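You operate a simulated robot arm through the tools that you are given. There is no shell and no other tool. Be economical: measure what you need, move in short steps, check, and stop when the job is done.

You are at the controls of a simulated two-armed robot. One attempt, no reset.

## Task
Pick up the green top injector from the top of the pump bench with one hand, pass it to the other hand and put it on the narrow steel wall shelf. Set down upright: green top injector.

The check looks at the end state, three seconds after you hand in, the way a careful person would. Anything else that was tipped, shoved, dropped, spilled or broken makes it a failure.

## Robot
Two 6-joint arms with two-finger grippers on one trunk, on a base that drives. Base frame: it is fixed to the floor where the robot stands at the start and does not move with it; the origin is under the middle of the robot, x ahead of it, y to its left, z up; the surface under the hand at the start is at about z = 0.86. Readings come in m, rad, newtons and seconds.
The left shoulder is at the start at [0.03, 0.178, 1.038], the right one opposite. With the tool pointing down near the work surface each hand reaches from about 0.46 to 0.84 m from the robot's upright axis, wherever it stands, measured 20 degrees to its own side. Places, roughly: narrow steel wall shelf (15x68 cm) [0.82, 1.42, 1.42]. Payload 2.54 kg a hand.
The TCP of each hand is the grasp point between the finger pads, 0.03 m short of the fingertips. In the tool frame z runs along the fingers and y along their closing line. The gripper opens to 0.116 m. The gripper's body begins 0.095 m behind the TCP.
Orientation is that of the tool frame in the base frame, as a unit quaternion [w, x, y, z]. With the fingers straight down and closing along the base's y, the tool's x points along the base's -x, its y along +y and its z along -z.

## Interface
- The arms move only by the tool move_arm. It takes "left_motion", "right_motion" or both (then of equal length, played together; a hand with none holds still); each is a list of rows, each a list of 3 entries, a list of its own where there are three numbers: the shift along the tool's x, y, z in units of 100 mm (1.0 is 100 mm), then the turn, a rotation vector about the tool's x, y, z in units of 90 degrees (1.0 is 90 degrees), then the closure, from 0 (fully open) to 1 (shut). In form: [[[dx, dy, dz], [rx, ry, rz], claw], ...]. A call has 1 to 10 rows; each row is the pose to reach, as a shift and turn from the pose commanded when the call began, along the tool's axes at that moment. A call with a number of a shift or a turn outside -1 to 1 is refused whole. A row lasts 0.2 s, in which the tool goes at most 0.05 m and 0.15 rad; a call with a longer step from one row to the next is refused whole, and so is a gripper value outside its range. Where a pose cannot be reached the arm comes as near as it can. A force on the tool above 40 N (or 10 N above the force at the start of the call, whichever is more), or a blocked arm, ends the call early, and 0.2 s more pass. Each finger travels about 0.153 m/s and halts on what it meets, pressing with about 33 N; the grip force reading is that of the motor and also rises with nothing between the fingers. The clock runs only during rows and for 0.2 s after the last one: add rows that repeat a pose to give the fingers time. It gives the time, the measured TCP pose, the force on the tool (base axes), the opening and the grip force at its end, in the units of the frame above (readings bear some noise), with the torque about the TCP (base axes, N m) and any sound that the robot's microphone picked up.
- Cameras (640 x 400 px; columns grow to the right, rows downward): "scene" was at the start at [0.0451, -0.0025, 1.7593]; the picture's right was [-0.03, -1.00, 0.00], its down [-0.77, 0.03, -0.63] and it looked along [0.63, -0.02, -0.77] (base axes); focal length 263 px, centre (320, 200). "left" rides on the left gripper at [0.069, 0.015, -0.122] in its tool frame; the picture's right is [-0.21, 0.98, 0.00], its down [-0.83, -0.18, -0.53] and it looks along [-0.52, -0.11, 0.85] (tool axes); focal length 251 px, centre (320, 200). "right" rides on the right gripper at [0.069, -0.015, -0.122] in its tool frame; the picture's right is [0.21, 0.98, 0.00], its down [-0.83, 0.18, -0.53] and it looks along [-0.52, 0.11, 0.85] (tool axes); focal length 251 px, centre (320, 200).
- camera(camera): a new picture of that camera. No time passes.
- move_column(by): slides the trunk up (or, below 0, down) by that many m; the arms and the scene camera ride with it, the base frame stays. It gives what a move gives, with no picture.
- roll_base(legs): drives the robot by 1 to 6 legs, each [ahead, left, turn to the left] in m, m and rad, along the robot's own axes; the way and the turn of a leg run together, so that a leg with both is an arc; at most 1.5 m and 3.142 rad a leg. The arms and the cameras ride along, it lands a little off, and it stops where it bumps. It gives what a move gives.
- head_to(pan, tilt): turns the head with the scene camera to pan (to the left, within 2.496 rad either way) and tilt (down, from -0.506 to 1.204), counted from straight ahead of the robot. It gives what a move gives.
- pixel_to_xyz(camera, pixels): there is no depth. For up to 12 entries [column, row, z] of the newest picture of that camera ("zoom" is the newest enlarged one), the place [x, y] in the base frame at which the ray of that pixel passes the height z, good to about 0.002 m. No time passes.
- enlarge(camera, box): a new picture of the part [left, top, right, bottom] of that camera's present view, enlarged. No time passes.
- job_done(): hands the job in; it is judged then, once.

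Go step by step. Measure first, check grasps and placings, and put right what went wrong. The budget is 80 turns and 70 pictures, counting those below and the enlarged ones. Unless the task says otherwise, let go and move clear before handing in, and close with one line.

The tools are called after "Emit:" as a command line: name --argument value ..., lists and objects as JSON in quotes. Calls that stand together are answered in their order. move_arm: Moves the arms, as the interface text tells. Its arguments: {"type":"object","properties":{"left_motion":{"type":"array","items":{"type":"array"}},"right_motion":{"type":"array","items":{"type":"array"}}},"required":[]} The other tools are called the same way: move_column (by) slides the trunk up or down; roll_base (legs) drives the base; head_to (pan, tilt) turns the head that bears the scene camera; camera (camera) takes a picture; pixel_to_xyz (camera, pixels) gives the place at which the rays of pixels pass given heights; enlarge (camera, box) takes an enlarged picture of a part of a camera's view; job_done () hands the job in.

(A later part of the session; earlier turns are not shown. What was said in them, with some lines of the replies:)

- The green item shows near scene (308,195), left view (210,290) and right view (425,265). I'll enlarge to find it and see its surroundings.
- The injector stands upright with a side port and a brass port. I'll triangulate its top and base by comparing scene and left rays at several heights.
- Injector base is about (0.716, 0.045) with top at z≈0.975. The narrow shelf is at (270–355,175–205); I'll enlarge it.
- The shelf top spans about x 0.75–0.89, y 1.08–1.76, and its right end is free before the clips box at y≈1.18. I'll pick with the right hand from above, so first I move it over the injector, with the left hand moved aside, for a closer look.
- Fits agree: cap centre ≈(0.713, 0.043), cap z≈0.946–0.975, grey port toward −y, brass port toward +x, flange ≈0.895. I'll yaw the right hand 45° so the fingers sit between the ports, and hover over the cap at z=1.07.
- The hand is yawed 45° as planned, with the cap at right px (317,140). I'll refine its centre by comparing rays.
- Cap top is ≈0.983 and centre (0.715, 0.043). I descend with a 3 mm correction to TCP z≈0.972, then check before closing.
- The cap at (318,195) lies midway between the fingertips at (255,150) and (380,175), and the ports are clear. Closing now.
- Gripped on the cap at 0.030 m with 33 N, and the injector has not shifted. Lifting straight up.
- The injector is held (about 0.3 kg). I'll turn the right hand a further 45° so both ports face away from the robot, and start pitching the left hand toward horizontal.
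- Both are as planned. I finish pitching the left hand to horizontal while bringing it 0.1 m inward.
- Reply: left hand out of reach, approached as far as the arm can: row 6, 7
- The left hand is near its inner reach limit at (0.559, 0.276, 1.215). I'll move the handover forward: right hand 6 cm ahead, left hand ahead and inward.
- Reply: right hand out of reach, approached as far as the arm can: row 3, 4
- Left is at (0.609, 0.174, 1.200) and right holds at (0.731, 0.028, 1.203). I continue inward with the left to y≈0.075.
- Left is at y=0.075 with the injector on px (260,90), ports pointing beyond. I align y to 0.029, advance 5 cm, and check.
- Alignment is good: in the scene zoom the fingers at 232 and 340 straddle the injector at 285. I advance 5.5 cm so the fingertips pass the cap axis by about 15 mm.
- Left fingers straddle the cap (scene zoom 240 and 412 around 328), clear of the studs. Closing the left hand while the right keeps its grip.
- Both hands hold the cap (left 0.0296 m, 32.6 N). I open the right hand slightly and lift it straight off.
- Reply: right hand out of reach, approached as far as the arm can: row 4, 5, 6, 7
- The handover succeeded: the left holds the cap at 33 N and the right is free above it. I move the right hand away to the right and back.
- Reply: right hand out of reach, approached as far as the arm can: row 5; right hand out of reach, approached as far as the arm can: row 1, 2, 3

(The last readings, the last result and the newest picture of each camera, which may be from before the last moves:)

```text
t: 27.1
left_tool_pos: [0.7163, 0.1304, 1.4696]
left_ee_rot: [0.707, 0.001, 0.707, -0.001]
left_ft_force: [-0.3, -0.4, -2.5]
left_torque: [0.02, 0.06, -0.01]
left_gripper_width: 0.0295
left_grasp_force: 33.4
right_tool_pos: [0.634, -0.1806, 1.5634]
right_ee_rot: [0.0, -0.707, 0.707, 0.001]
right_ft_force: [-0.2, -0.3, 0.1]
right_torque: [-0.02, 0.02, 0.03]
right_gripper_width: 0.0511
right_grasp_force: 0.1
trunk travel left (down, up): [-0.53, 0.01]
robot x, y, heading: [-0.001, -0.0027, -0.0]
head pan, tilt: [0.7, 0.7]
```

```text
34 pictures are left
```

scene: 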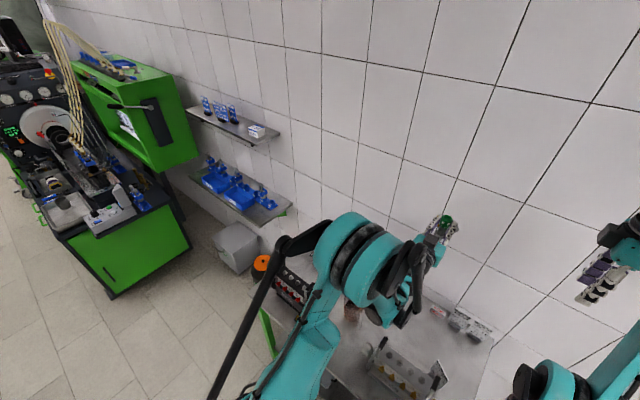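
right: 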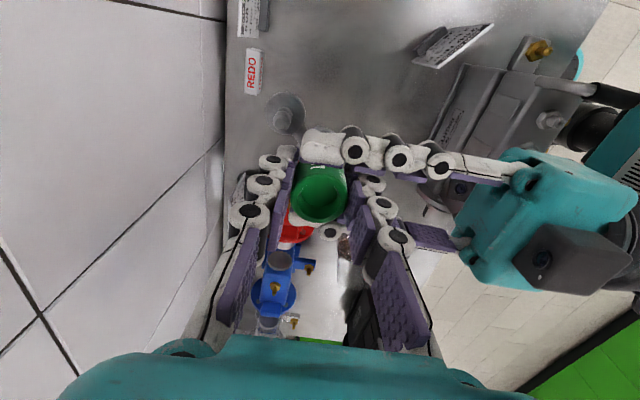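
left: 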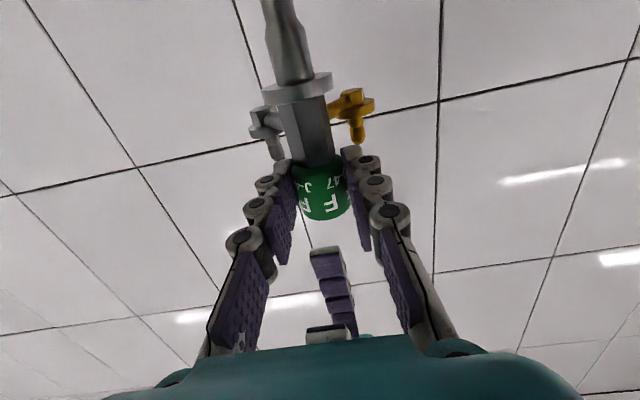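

The injector is carried at TCP z 1.47. I'll measure the shelf, its free end, and floor clearance from this higher view.

Emit:
enlarge --camera "scene" --box '[170, 80, 310, 260]'

Emit:
pixel_to_xyz --camera "scene" --pixels '[[281, 135, 1.42], [257, 145, 1.42], [187, 112, 1.42], [257, 136, 1.42], [290, 205, 1.1], [247, 223, 1.1], [238, 275, 0.0], [215, 250, 0.0], [262, 262, 0.3]]'

```text
2.22 times, centred on (240, 170) of scene
```

zoom: 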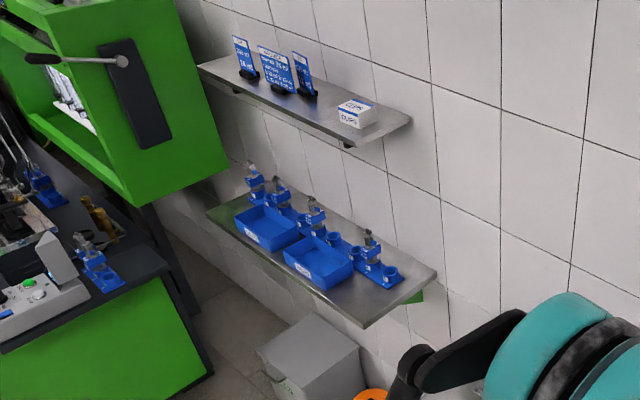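

```text
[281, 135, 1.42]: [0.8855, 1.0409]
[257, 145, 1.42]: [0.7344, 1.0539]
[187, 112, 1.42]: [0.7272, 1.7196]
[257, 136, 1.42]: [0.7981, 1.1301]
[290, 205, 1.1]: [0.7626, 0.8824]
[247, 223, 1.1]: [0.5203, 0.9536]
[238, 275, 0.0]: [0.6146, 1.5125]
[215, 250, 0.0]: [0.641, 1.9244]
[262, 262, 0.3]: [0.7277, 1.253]
```

Shelf front edge ≈0.735, back ≈0.885, right end ≈1.05, with a free strip right of the clips box. I raise the injector so its base clears shelf height, then back off 0.15 m and drive left.

Emit:
move_arm --left_motion '[[[-0.3, 0, 0], [0, 0, 0], 0.9], [[-0.6, 0, 0], [0, 0, 0], 0.9], [[-0.9, 0, 0], [0, 0, 0], 0.9], [[-0.9, 0, 0], [0, 0, 0], 0.9]]'

Emit:
roll_base --legs '[[-0.15, 0, 0], [0, 0.85, 0]]'

Emit:
camera --camera "scene"

```text
t: 28.1
left_tool_pos: [0.7172, 0.1291, 1.5609]
left_ee_rot: [0.707, 0.001, 0.707, 0.0]
left_ft_force: [0.2, -0.1, -2.6]
left_torque: [-0.01, 0.04, -0.01]
left_gripper_width: 0.0299
left_grasp_force: 32.9
right_tool_pos: [0.6339, -0.1824, 1.5632]
right_ee_rot: [-0.002, -0.707, 0.707, 0.001]
right_ft_force: [0.7, 0.2, -0.6]
right_torque: [0.04, -0.01, 0.02]
right_gripper_width: 0.0509
right_grasp_force: 0.1
trunk travel left (down, up): [-0.53, 0.01]
robot x, y, heading: [0.0003, 0.0009, 0.001]
head pan, tilt: [0.7, 0.7]
```

```text
t: 33.6
left_tool_pos: [0.5648, 0.9864, 1.5613]
left_ee_rot: [0.707, -0.003, 0.707, 0.002]
left_ft_force: [0.3, -0.6, -3.3]
left_torque: [-0.02, 0.07, 0.02]
left_gripper_width: 0.0298
left_grasp_force: 33.3
right_tool_pos: [0.4851, 0.6755, 1.5634]
right_ee_rot: [0.001, 0.708, -0.706, -0.001]
right_ft_force: [0.0, -0.4, 1.1]
right_torque: [0.02, -0.01, 0.0]
right_gripper_width: 0.0511
right_grasp_force: 0.0
trunk travel left (down, up): [-0.53, 0.01]
robot x, y, heading: [-0.1523, 0.8528, 0.004]
head pan, tilt: [0.7, 0.7]
```

```text
32 pictures are left
```

scene: 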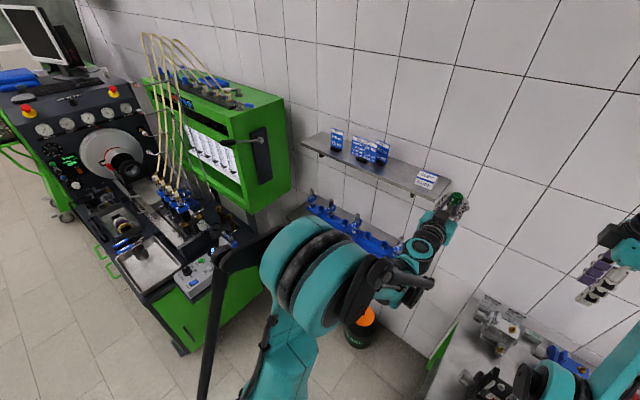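

At (−0.152, 0.853). I turn the head to the right end of the shelf for a close measurement.

Emit:
head_to --pan 0.3 --tilt 0.55

Emit:
camera --camera "scene"

Emit:
enlarge --camera "scene" --box '[200, 120, 400, 245]'

```text
t: 34.4
left_tool_pos: [0.5654, 0.9867, 1.5602]
left_ee_rot: [0.707, -0.003, 0.707, 0.002]
left_ft_force: [0.2, 0.5, -3.4]
left_torque: [0.0, 0.06, 0.0]
left_gripper_width: 0.0296
left_grasp_force: 32.6
right_tool_pos: [0.4838, 0.6748, 1.5623]
right_ee_rot: [0.001, 0.709, -0.705, -0.001]
right_ft_force: [0.4, 0.2, -0.5]
right_torque: [0.0, 0.02, -0.04]
right_gripper_width: 0.051
right_grasp_force: 0.1
trunk travel left (down, up): [-0.53, 0.01]
robot x, y, heading: [-0.1458, 0.8505, 0.002]
head pan, tilt: [0.3, 0.55]
```

```text
31 pictures are left
```

scene: 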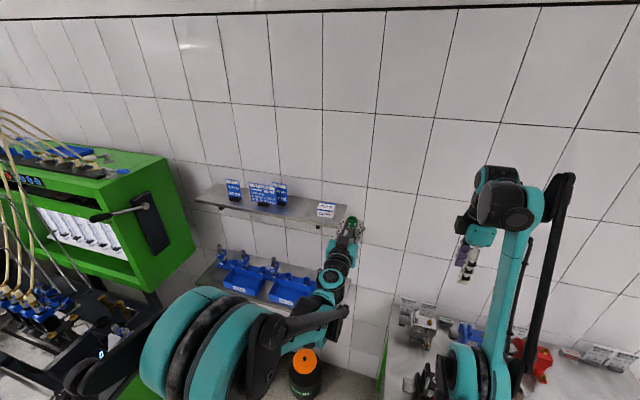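

```text
3.20 times, centred on (300, 182) of scene
```

zoom: 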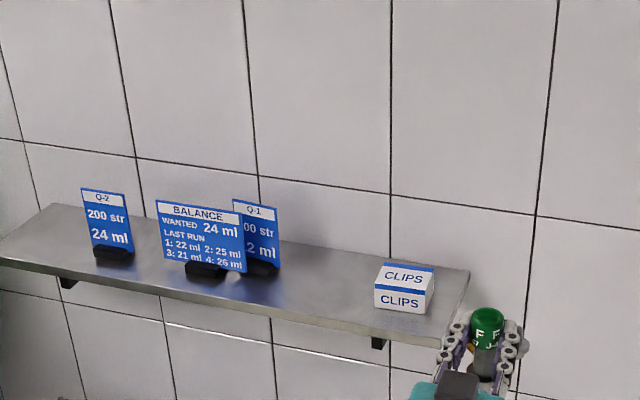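

The gap right of the clips box is only about 4 cm, but between the cards and the box (zoom 280–375) there is about 14 cm. I'll measure that gap.

Emit:
pixel_to_xyz --camera "zoom" --pixels '[[278, 275, 1.42], [245, 275, 1.42], [375, 307, 1.42], [428, 314, 1.42], [325, 328, 1.42], [325, 248, 1.42], [340, 285, 1.42], [438, 346, 1.42], [470, 268, 1.42], [0, 262, 1.42], [60, 204, 1.42]]'

```text
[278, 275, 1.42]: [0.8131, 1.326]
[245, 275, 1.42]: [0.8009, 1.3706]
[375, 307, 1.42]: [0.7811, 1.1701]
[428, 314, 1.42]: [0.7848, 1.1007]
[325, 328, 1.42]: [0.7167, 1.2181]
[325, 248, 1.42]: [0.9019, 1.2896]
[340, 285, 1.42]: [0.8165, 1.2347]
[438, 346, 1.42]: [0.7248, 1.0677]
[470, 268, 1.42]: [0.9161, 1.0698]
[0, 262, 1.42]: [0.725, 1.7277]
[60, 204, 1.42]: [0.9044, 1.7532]
```

Target spot is (0.815, 1.248): clips box at y<1.17 and card base at y>1.326. Before moving 0.26 m left I check the left side for clearance.

Emit:
head_to --pan 1.3 --tilt 0.8

Emit:
camera --camera "scene"

Emit:
pixel_to_xyz --camera "scene" --pixels '[[320, 200, 1.0], [320, 300, 1.3], [320, 350, 1.3], [320, 200, 0.0]]'

```text
t: 35.7
left_tool_pos: [0.5656, 0.9859, 1.5617]
left_ee_rot: [0.707, -0.002, 0.707, 0.002]
left_ft_force: [0.1, -0.1, -3.4]
left_torque: [-0.01, 0.09, -0.01]
left_gripper_width: 0.0296
left_grasp_force: 33.1
right_tool_pos: [0.4844, 0.6749, 1.5641]
right_ee_rot: [0.001, 0.709, -0.706, -0.002]
right_ft_force: [1.6, -0.2, -0.5]
right_torque: [-0.01, -0.03, 0.0]
right_gripper_width: 0.0511
right_grasp_force: 0.1
trunk travel left (down, up): [-0.53, 0.01]
robot x, y, heading: [-0.1544, 0.8535, 0.001]
head pan, tilt: [1.3, 0.799]
```

```text
29 pictures are left
```

scene: 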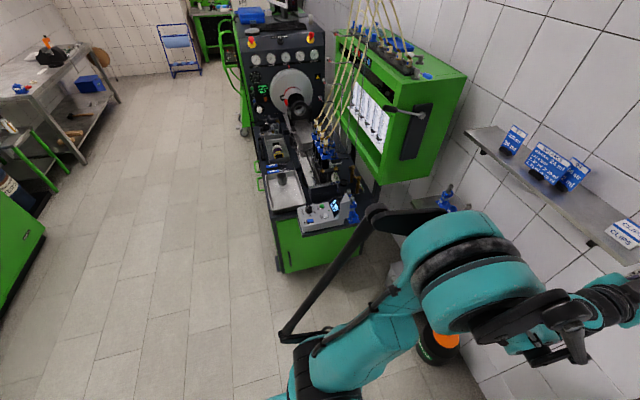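

```text
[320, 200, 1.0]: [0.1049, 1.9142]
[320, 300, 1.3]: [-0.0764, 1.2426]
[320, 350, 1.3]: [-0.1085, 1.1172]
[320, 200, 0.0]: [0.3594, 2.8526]
```

Emit:
pixel_to_xyz --camera "scene" --pixels '[[330, 238, 0.95], [285, 272, 0.0], [352, 220, 1.1], [376, 212, 1.4], [376, 212, 1.6], [430, 178, 1.4], [405, 180, 1.1]]'

```text
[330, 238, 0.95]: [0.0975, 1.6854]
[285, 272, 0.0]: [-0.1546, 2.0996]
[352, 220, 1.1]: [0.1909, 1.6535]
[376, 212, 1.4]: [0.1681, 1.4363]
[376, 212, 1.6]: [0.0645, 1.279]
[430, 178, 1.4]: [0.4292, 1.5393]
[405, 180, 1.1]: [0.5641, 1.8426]
```

Cart floor edge is at y≈2.1 and the elbow reaches at most 1.44, so there is room. I shift the arm 0.1 m left and drive 0.16 m left, then look again.

Emit:
move_arm --left_motion '[[[0, 0.4, 0], [0, 0, 0], 0.9], [[0, 0.8, 0], [0, 0, 0], 0.9], [[0, 1.0, 0], [0, 0, 0], 0.9]]'

Emit:
roll_base --legs '[[0, 0.162, 0]]'

Emit:
head_to --pan 0.35 --tilt 0.7

Emit:
camera --camera "scene"

```text
t: 36.5
left_tool_pos: [0.5645, 1.0861, 1.5611]
left_ee_rot: [0.707, 0.0, 0.707, 0.0]
left_ft_force: [0.1, -0.1, -2.5]
left_torque: [0.0, 0.04, 0.01]
left_gripper_width: 0.0298
left_grasp_force: 33.2
right_tool_pos: [0.4852, 0.6755, 1.5644]
right_ee_rot: [0.002, 0.709, -0.705, -0.001]
right_ft_force: [0.1, 0.0, -0.1]
right_torque: [0.03, -0.05, 0.0]
right_gripper_width: 0.051
right_grasp_force: 0.0
trunk travel left (down, up): [-0.53, 0.01]
robot x, y, heading: [-0.1471, 0.855, 0.007]
head pan, tilt: [1.3, 0.799]
```

```text
t: 37.9
left_tool_pos: [0.5629, 1.2431, 1.5612]
left_ee_rot: [0.707, -0.002, 0.707, 0.003]
left_ft_force: [-0.6, 0.4, -2.7]
left_torque: [0.0, 0.08, 0.0]
left_gripper_width: 0.0297
left_grasp_force: 33.1
right_tool_pos: [0.4828, 0.8326, 1.5639]
right_ee_rot: [0.0, 0.709, -0.705, -0.001]
right_ft_force: [0.6, -1.0, -0.6]
right_torque: [0.05, 0.0, 0.02]
right_gripper_width: 0.0512
right_grasp_force: 0.1
trunk travel left (down, up): [-0.53, 0.01]
robot x, y, heading: [-0.1531, 1.016, 0.003]
head pan, tilt: [1.3, 0.799]
```

```text
t: 39.1
left_tool_pos: [0.5639, 1.2474, 1.5607]
left_ee_rot: [0.707, -0.001, 0.707, 0.001]
left_ft_force: [-0.6, -0.1, -2.2]
left_torque: [-0.02, 0.08, -0.02]
left_gripper_width: 0.0298
left_grasp_force: 33.6
right_tool_pos: [0.4837, 0.8359, 1.5636]
right_ee_rot: [0.001, 0.709, -0.706, -0.002]
right_ft_force: [-0.2, 0.6, -0.6]
right_torque: [-0.01, -0.02, 0.0]
right_gripper_width: 0.0512
right_grasp_force: 0.1
trunk travel left (down, up): [-0.53, 0.01]
robot x, y, heading: [-0.1524, 1.0157, 0.003]
head pan, tilt: [0.351, 0.7]
```

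```text
28 pictures are left
```

scene: 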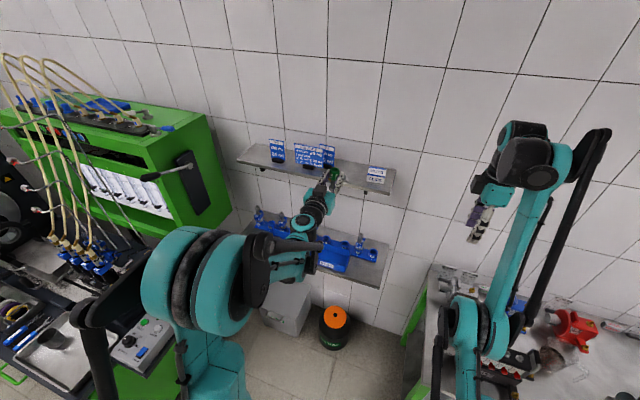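

Now at y=1.247 with the path ahead clear. I zoom on the gap to re-measure the y position before moving forward.

Emit:
enlarge --camera "scene" --box '[240, 120, 410, 226]'

```text
3.76 times, centred on (325, 173) of scene
```

zoom: 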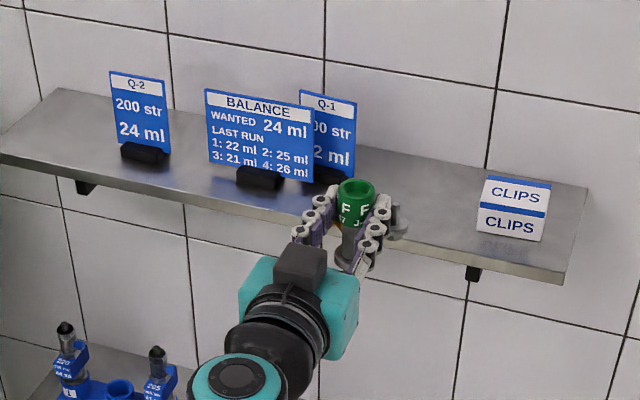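

Emit:
pixel_to_xyz --camera "zoom" --pixels '[[350, 185, 1.42], [310, 182, 1.42], [354, 178, 1.43], [283, 188, 1.42], [478, 230, 1.42], [542, 241, 1.42], [562, 275, 1.42], [566, 284, 1.4], [588, 188, 1.42], [0, 156, 1.42], [62, 89, 1.42]]'

```text
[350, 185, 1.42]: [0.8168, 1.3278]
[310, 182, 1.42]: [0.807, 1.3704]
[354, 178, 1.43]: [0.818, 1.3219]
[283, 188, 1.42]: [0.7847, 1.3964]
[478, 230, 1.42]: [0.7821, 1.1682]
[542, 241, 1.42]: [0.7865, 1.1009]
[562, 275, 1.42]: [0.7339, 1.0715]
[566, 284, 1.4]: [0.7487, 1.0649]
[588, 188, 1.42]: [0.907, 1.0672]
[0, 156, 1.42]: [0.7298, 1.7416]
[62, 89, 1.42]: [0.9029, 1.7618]
```

Readings agree across views at z=1.42; the gap runs y 1.168–1.322, so target axis is (0.815, 1.246). Driving ahead 0.15 m.

Emit:
roll_base --legs '[[0.15, 0, 0]]'

Emit:
camera --camera "scene"

```text
t: 40.5
left_tool_pos: [0.7072, 1.2486, 1.5631]
left_ee_rot: [0.708, -0.002, 0.706, 0.002]
left_ft_force: [0.0, -0.3, -2.3]
left_torque: [0.02, 0.09, 0.03]
left_gripper_width: 0.0299
left_grasp_force: 32.9
right_tool_pos: [0.6289, 0.8373, 1.5655]
right_ee_rot: [0.001, 0.709, -0.705, 0.0]
right_ft_force: [-0.7, 0.5, 0.8]
right_torque: [0.04, -0.07, 0.02]
right_gripper_width: 0.0509
right_grasp_force: 0.1
trunk travel left (down, up): [-0.53, 0.01]
robot x, y, heading: [-0.0058, 1.0148, 0.005]
head pan, tilt: [0.351, 0.7]
```

```text
26 pictures are left
```

scene: 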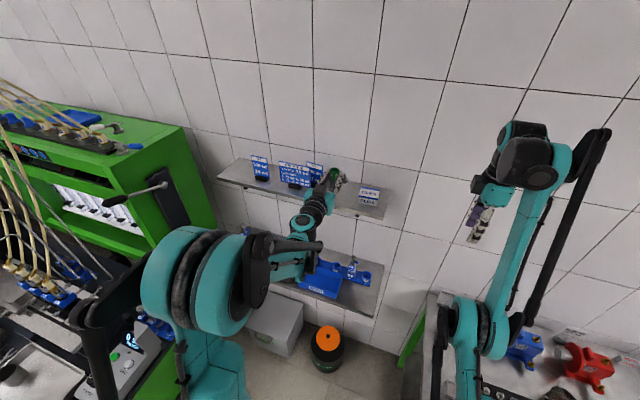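

At (0.707, 1.249, 1.563). I extend the arm 9.3 cm over the shelf at this height.

Emit:
move_arm --left_motion '[[[0, -0.02, 0.3], [0, 0, 0], 0.9], [[0, -0.02, 0.6], [0, 0, 0], 0.9], [[0, -0.02, 0.93], [0, 0, 0], 0.9], [[0, -0.02, 0.93], [0, 0, 0], 0.9]]'

Emit:
enlarge --camera "scene" --box '[240, 120, 410, 226]'

Emit:
camera --camera "left"

```text
t: 41.5
left_tool_pos: [0.8017, 1.2459, 1.5608]
left_ee_rot: [0.707, -0.002, 0.707, 0.002]
left_ft_force: [0.7, 0.4, -3.2]
left_torque: [0.02, 0.06, 0.01]
left_gripper_width: 0.0296
left_grasp_force: 32.8
right_tool_pos: [0.6285, 0.8368, 1.5647]
right_ee_rot: [0.001, 0.709, -0.705, -0.001]
right_ft_force: [-0.6, 0.0, 0.0]
right_torque: [0.0, -0.06, -0.03]
right_gripper_width: 0.0511
right_grasp_force: 0.1
trunk travel left (down, up): [-0.53, 0.01]
robot x, y, heading: [-0.0032, 1.0123, 0.008]
head pan, tilt: [0.351, 0.7]
```

```text
3.76 times, centred on (325, 173) of scene
```

zoom: 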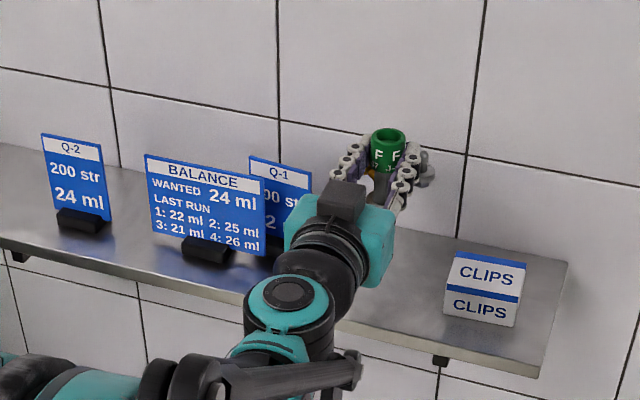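

```text
24 pictures are left
```

left: 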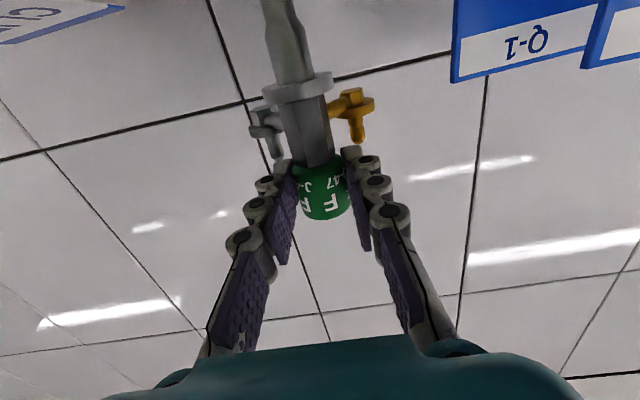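

The injector is over the gap with margin on both sides. I lower 36 mm to just above the shelf.

Emit:
move_arm --left_motion '[[[0.12, 0, 0], [0, 0, 0], 0.9], [[0.24, 0, 0], [0, 0, 0], 0.9], [[0.32, 0, 0], [0, 0, 0], 0.9], [[0.36, 0, 0], [0, 0, 0], 0.9], [[0.36, 0, 0], [0, 0, 0], 0.9]]'

Emit:
camera --camera "left"

Emit:
camera --camera "right"

```text
t: 42.7
left_tool_pos: [0.8031, 1.2464, 1.5255]
left_ee_rot: [0.708, -0.001, 0.707, 0.002]
left_ft_force: [0.0, 0.0, -1.9]
left_torque: [0.01, 0.05, -0.03]
left_gripper_width: 0.0297
left_grasp_force: 32.7
right_tool_pos: [0.6295, 0.8378, 1.5638]
right_ee_rot: [0.001, 0.708, -0.706, -0.001]
right_ft_force: [0.3, 0.9, -0.4]
right_torque: [-0.01, 0.0, 0.01]
right_gripper_width: 0.0511
right_grasp_force: 0.0
trunk travel left (down, up): [-0.53, 0.01]
robot x, y, heading: [-0.007, 1.0123, 0.009]
head pan, tilt: [0.351, 0.7]
```

```text
23 pictures are left
```

left: 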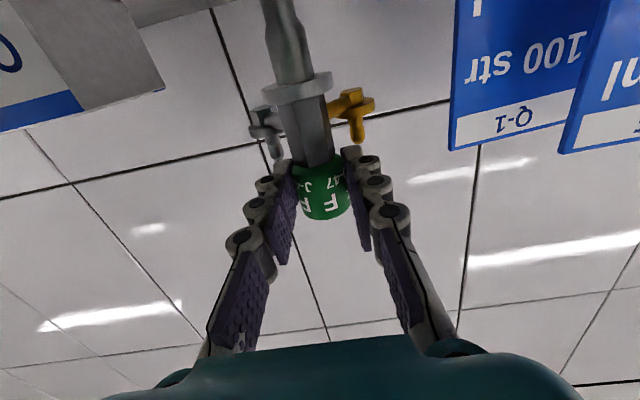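

```text
22 pictures are left
```

right: 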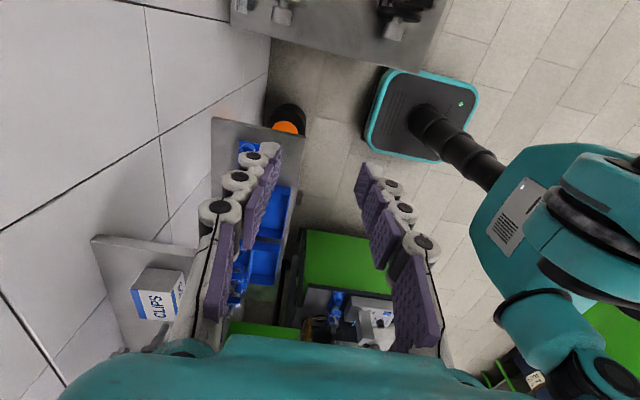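

Still free (Fz −1.9), expected contact within about 5 mm. I lower in 2 mm steps and watch the force.

Emit:
move_arm --left_motion '[[[0.015, 0, 0], [0, 0, 0], 0.9], [[0.03, 0, 0], [0, 0, 0], 0.9], [[0.03, 0, 0], [0, 0, 0], 0.9]]'

Emit:
move_arm --left_motion '[[[0.01, 0, 0], [0, 0, 0], 0.9], [[0.02, 0, 0], [0, 0, 0], 0.9], [[0.02, 0, 0], [0, 0, 0], 0.9]]'

```text
t: 43.5
left_tool_pos: [0.8028, 1.2458, 1.5211]
left_ee_rot: [0.707, -0.002, 0.707, 0.002]
left_ft_force: [-0.4, 0.2, -3.9]
left_torque: [-0.04, 0.11, 0.01]
left_gripper_width: 0.0296
left_grasp_force: 33.1
right_tool_pos: [0.6305, 0.8364, 1.5636]
right_ee_rot: [0.002, 0.708, -0.706, -0.002]
right_ft_force: [0.0, -0.3, 0.2]
right_torque: [-0.01, 0.01, -0.02]
right_gripper_width: 0.0509
right_grasp_force: 0.0
trunk travel left (down, up): [-0.53, 0.01]
robot x, y, heading: [-0.0023, 1.014, 0.003]
head pan, tilt: [0.351, 0.7]
```

```text
t: 44.3
left_tool_pos: [0.8037, 1.247, 1.5203]
left_ee_rot: [0.707, -0.002, 0.707, 0.002]
left_ft_force: [1.8, -0.1, 2.2]
left_torque: [0.02, -0.13, 0.01]
left_gripper_width: 0.0296
left_grasp_force: 33.1
right_tool_pos: [0.6297, 0.8376, 1.5633]
right_ee_rot: [0.002, 0.709, -0.705, -0.001]
right_ft_force: [0.3, 0.0, 0.3]
right_torque: [0.0, 0.03, -0.01]
right_gripper_width: 0.0508
right_grasp_force: 0.0
trunk travel left (down, up): [-0.53, 0.01]
robot x, y, heading: [-0.006, 1.016, 0.002]
head pan, tilt: [0.351, 0.7]
```

Contact: Fz rose from −3 to +2 N at z≈1.520, exactly as predicted. Releasing gently.

Emit:
move_arm --left_motion '[[[0, 0, 0], [0, 0, 0], 0.74], [[0, 0, 0], [0, 0, 0], 0.7], [[0, 0, 0], [0, 0, 0], 0.64], [[0, 0, 0], [0, 0, 0], 0.55], [[0, 0, 0], [0, 0, 0], 0.5], [[0, 0, 0], [0, 0, 0], 0.5]]'

Emit:
camera --camera "left"

Emit:
enlarge --camera "scene" --box '[270, 130, 400, 211]'

```text
t: 45.7
left_tool_pos: [0.8038, 1.2466, 1.5214]
left_ee_rot: [0.707, -0.002, 0.707, 0.002]
left_ft_force: [0.2, 0.2, 0.2]
left_torque: [0.0, 0.01, 0.02]
left_gripper_width: 0.0578
left_grasp_force: 0.1
right_tool_pos: [0.6301, 0.8365, 1.5645]
right_ee_rot: [0.001, 0.709, -0.705, -0.002]
right_ft_force: [0.2, 0.6, 0.4]
right_torque: [0.02, -0.01, 0.0]
right_gripper_width: 0.0511
right_grasp_force: 0.0
trunk travel left (down, up): [-0.53, 0.01]
robot x, y, heading: [-0.0061, 1.0154, 0.002]
head pan, tilt: [0.351, 0.7]
```

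```text
21 pictures are left
```

left: 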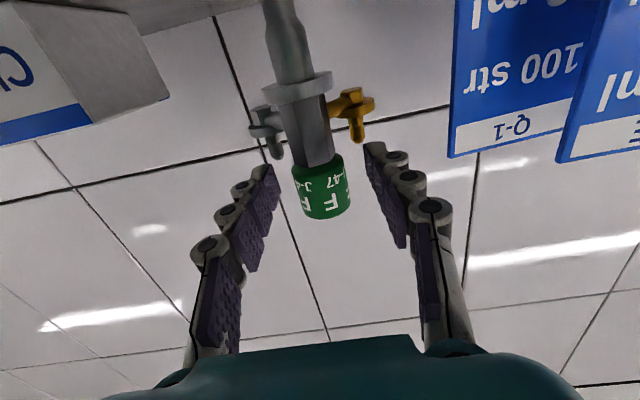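

```text
4.92 times, centred on (335, 170) of scene
```

zoom: 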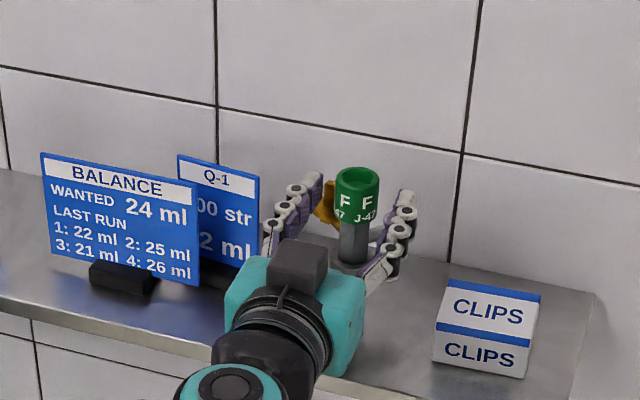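

It stands on its own, upright, with the fingers clear on both sides. I withdraw straight back (−x), slowly at first.

Emit:
move_arm --left_motion '[[[0, 0, -0.15], [0, 0, 0], 0.5], [[0, 0, -0.35], [0, 0, 0], 0.5], [[0, 0, -0.6], [0, 0, 0], 0.5], [[0, 0, -0.85], [0, 0, 0], 0.5], [[0, 0, -1.0], [0, 0, 0], 0.5]]'

Emit:
roll_base --legs '[[-0.2, 0, 0]]'

Emit:
enlarge --camera "scene" --box '[240, 100, 420, 230]'

Emit:
camera --camera "left"

```text
t: 46.9
left_tool_pos: [0.7021, 1.2455, 1.5209]
left_ee_rot: [0.707, -0.002, 0.708, 0.002]
left_ft_force: [-0.5, -0.8, 0.3]
left_torque: [0.0, 0.01, 0.01]
left_gripper_width: 0.0581
left_grasp_force: 0.0
right_tool_pos: [0.6296, 0.8363, 1.5639]
right_ee_rot: [0.001, 0.709, -0.705, -0.001]
right_ft_force: [0.1, 0.3, -0.6]
right_torque: [0.01, -0.04, -0.01]
right_gripper_width: 0.0509
right_grasp_force: 0.1
trunk travel left (down, up): [-0.53, 0.01]
robot x, y, heading: [-0.0044, 1.0135, 0.004]
head pan, tilt: [0.351, 0.7]
```

```text
t: 48.5
left_tool_pos: [0.5029, 1.2454, 1.5202]
left_ee_rot: [0.707, -0.002, 0.707, 0.002]
left_ft_force: [-0.1, -0.2, 0.3]
left_torque: [0.0, -0.02, 0.01]
left_gripper_width: 0.0579
left_grasp_force: 0.0
right_tool_pos: [0.4318, 0.8356, 1.5629]
right_ee_rot: [0.002, 0.709, -0.705, -0.002]
right_ft_force: [-0.3, -0.1, 0.2]
right_torque: [0.02, 0.01, 0.04]
right_gripper_width: 0.0511
right_grasp_force: 0.1
trunk travel left (down, up): [-0.53, 0.01]
robot x, y, heading: [-0.207, 1.0127, 0.01]
head pan, tilt: [0.351, 0.7]
```

```text
3.08 times, centred on (330, 165) of scene
```

zoom: 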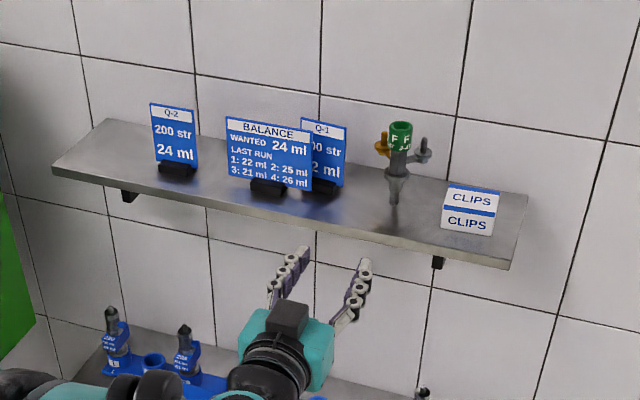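

```text
18 pictures are left
```

left: 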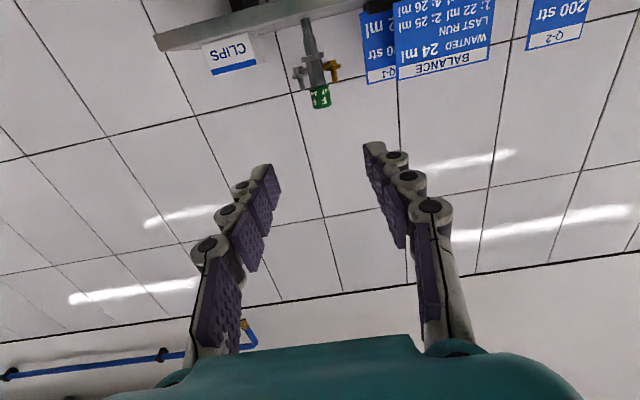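

The injector stands upright on the shelf (zoom (398,165)) with the neighbouring cards and clips box in place. Both hands are clear, so I hand in.

Emit:
job_done

```text
The job is handed in.
```

The green top injector is standing upright on the narrow steel wall shelf, between the cards and the clips box. The right hand picked it up and passed it to the left, and I saw nothing else tipped or moved.
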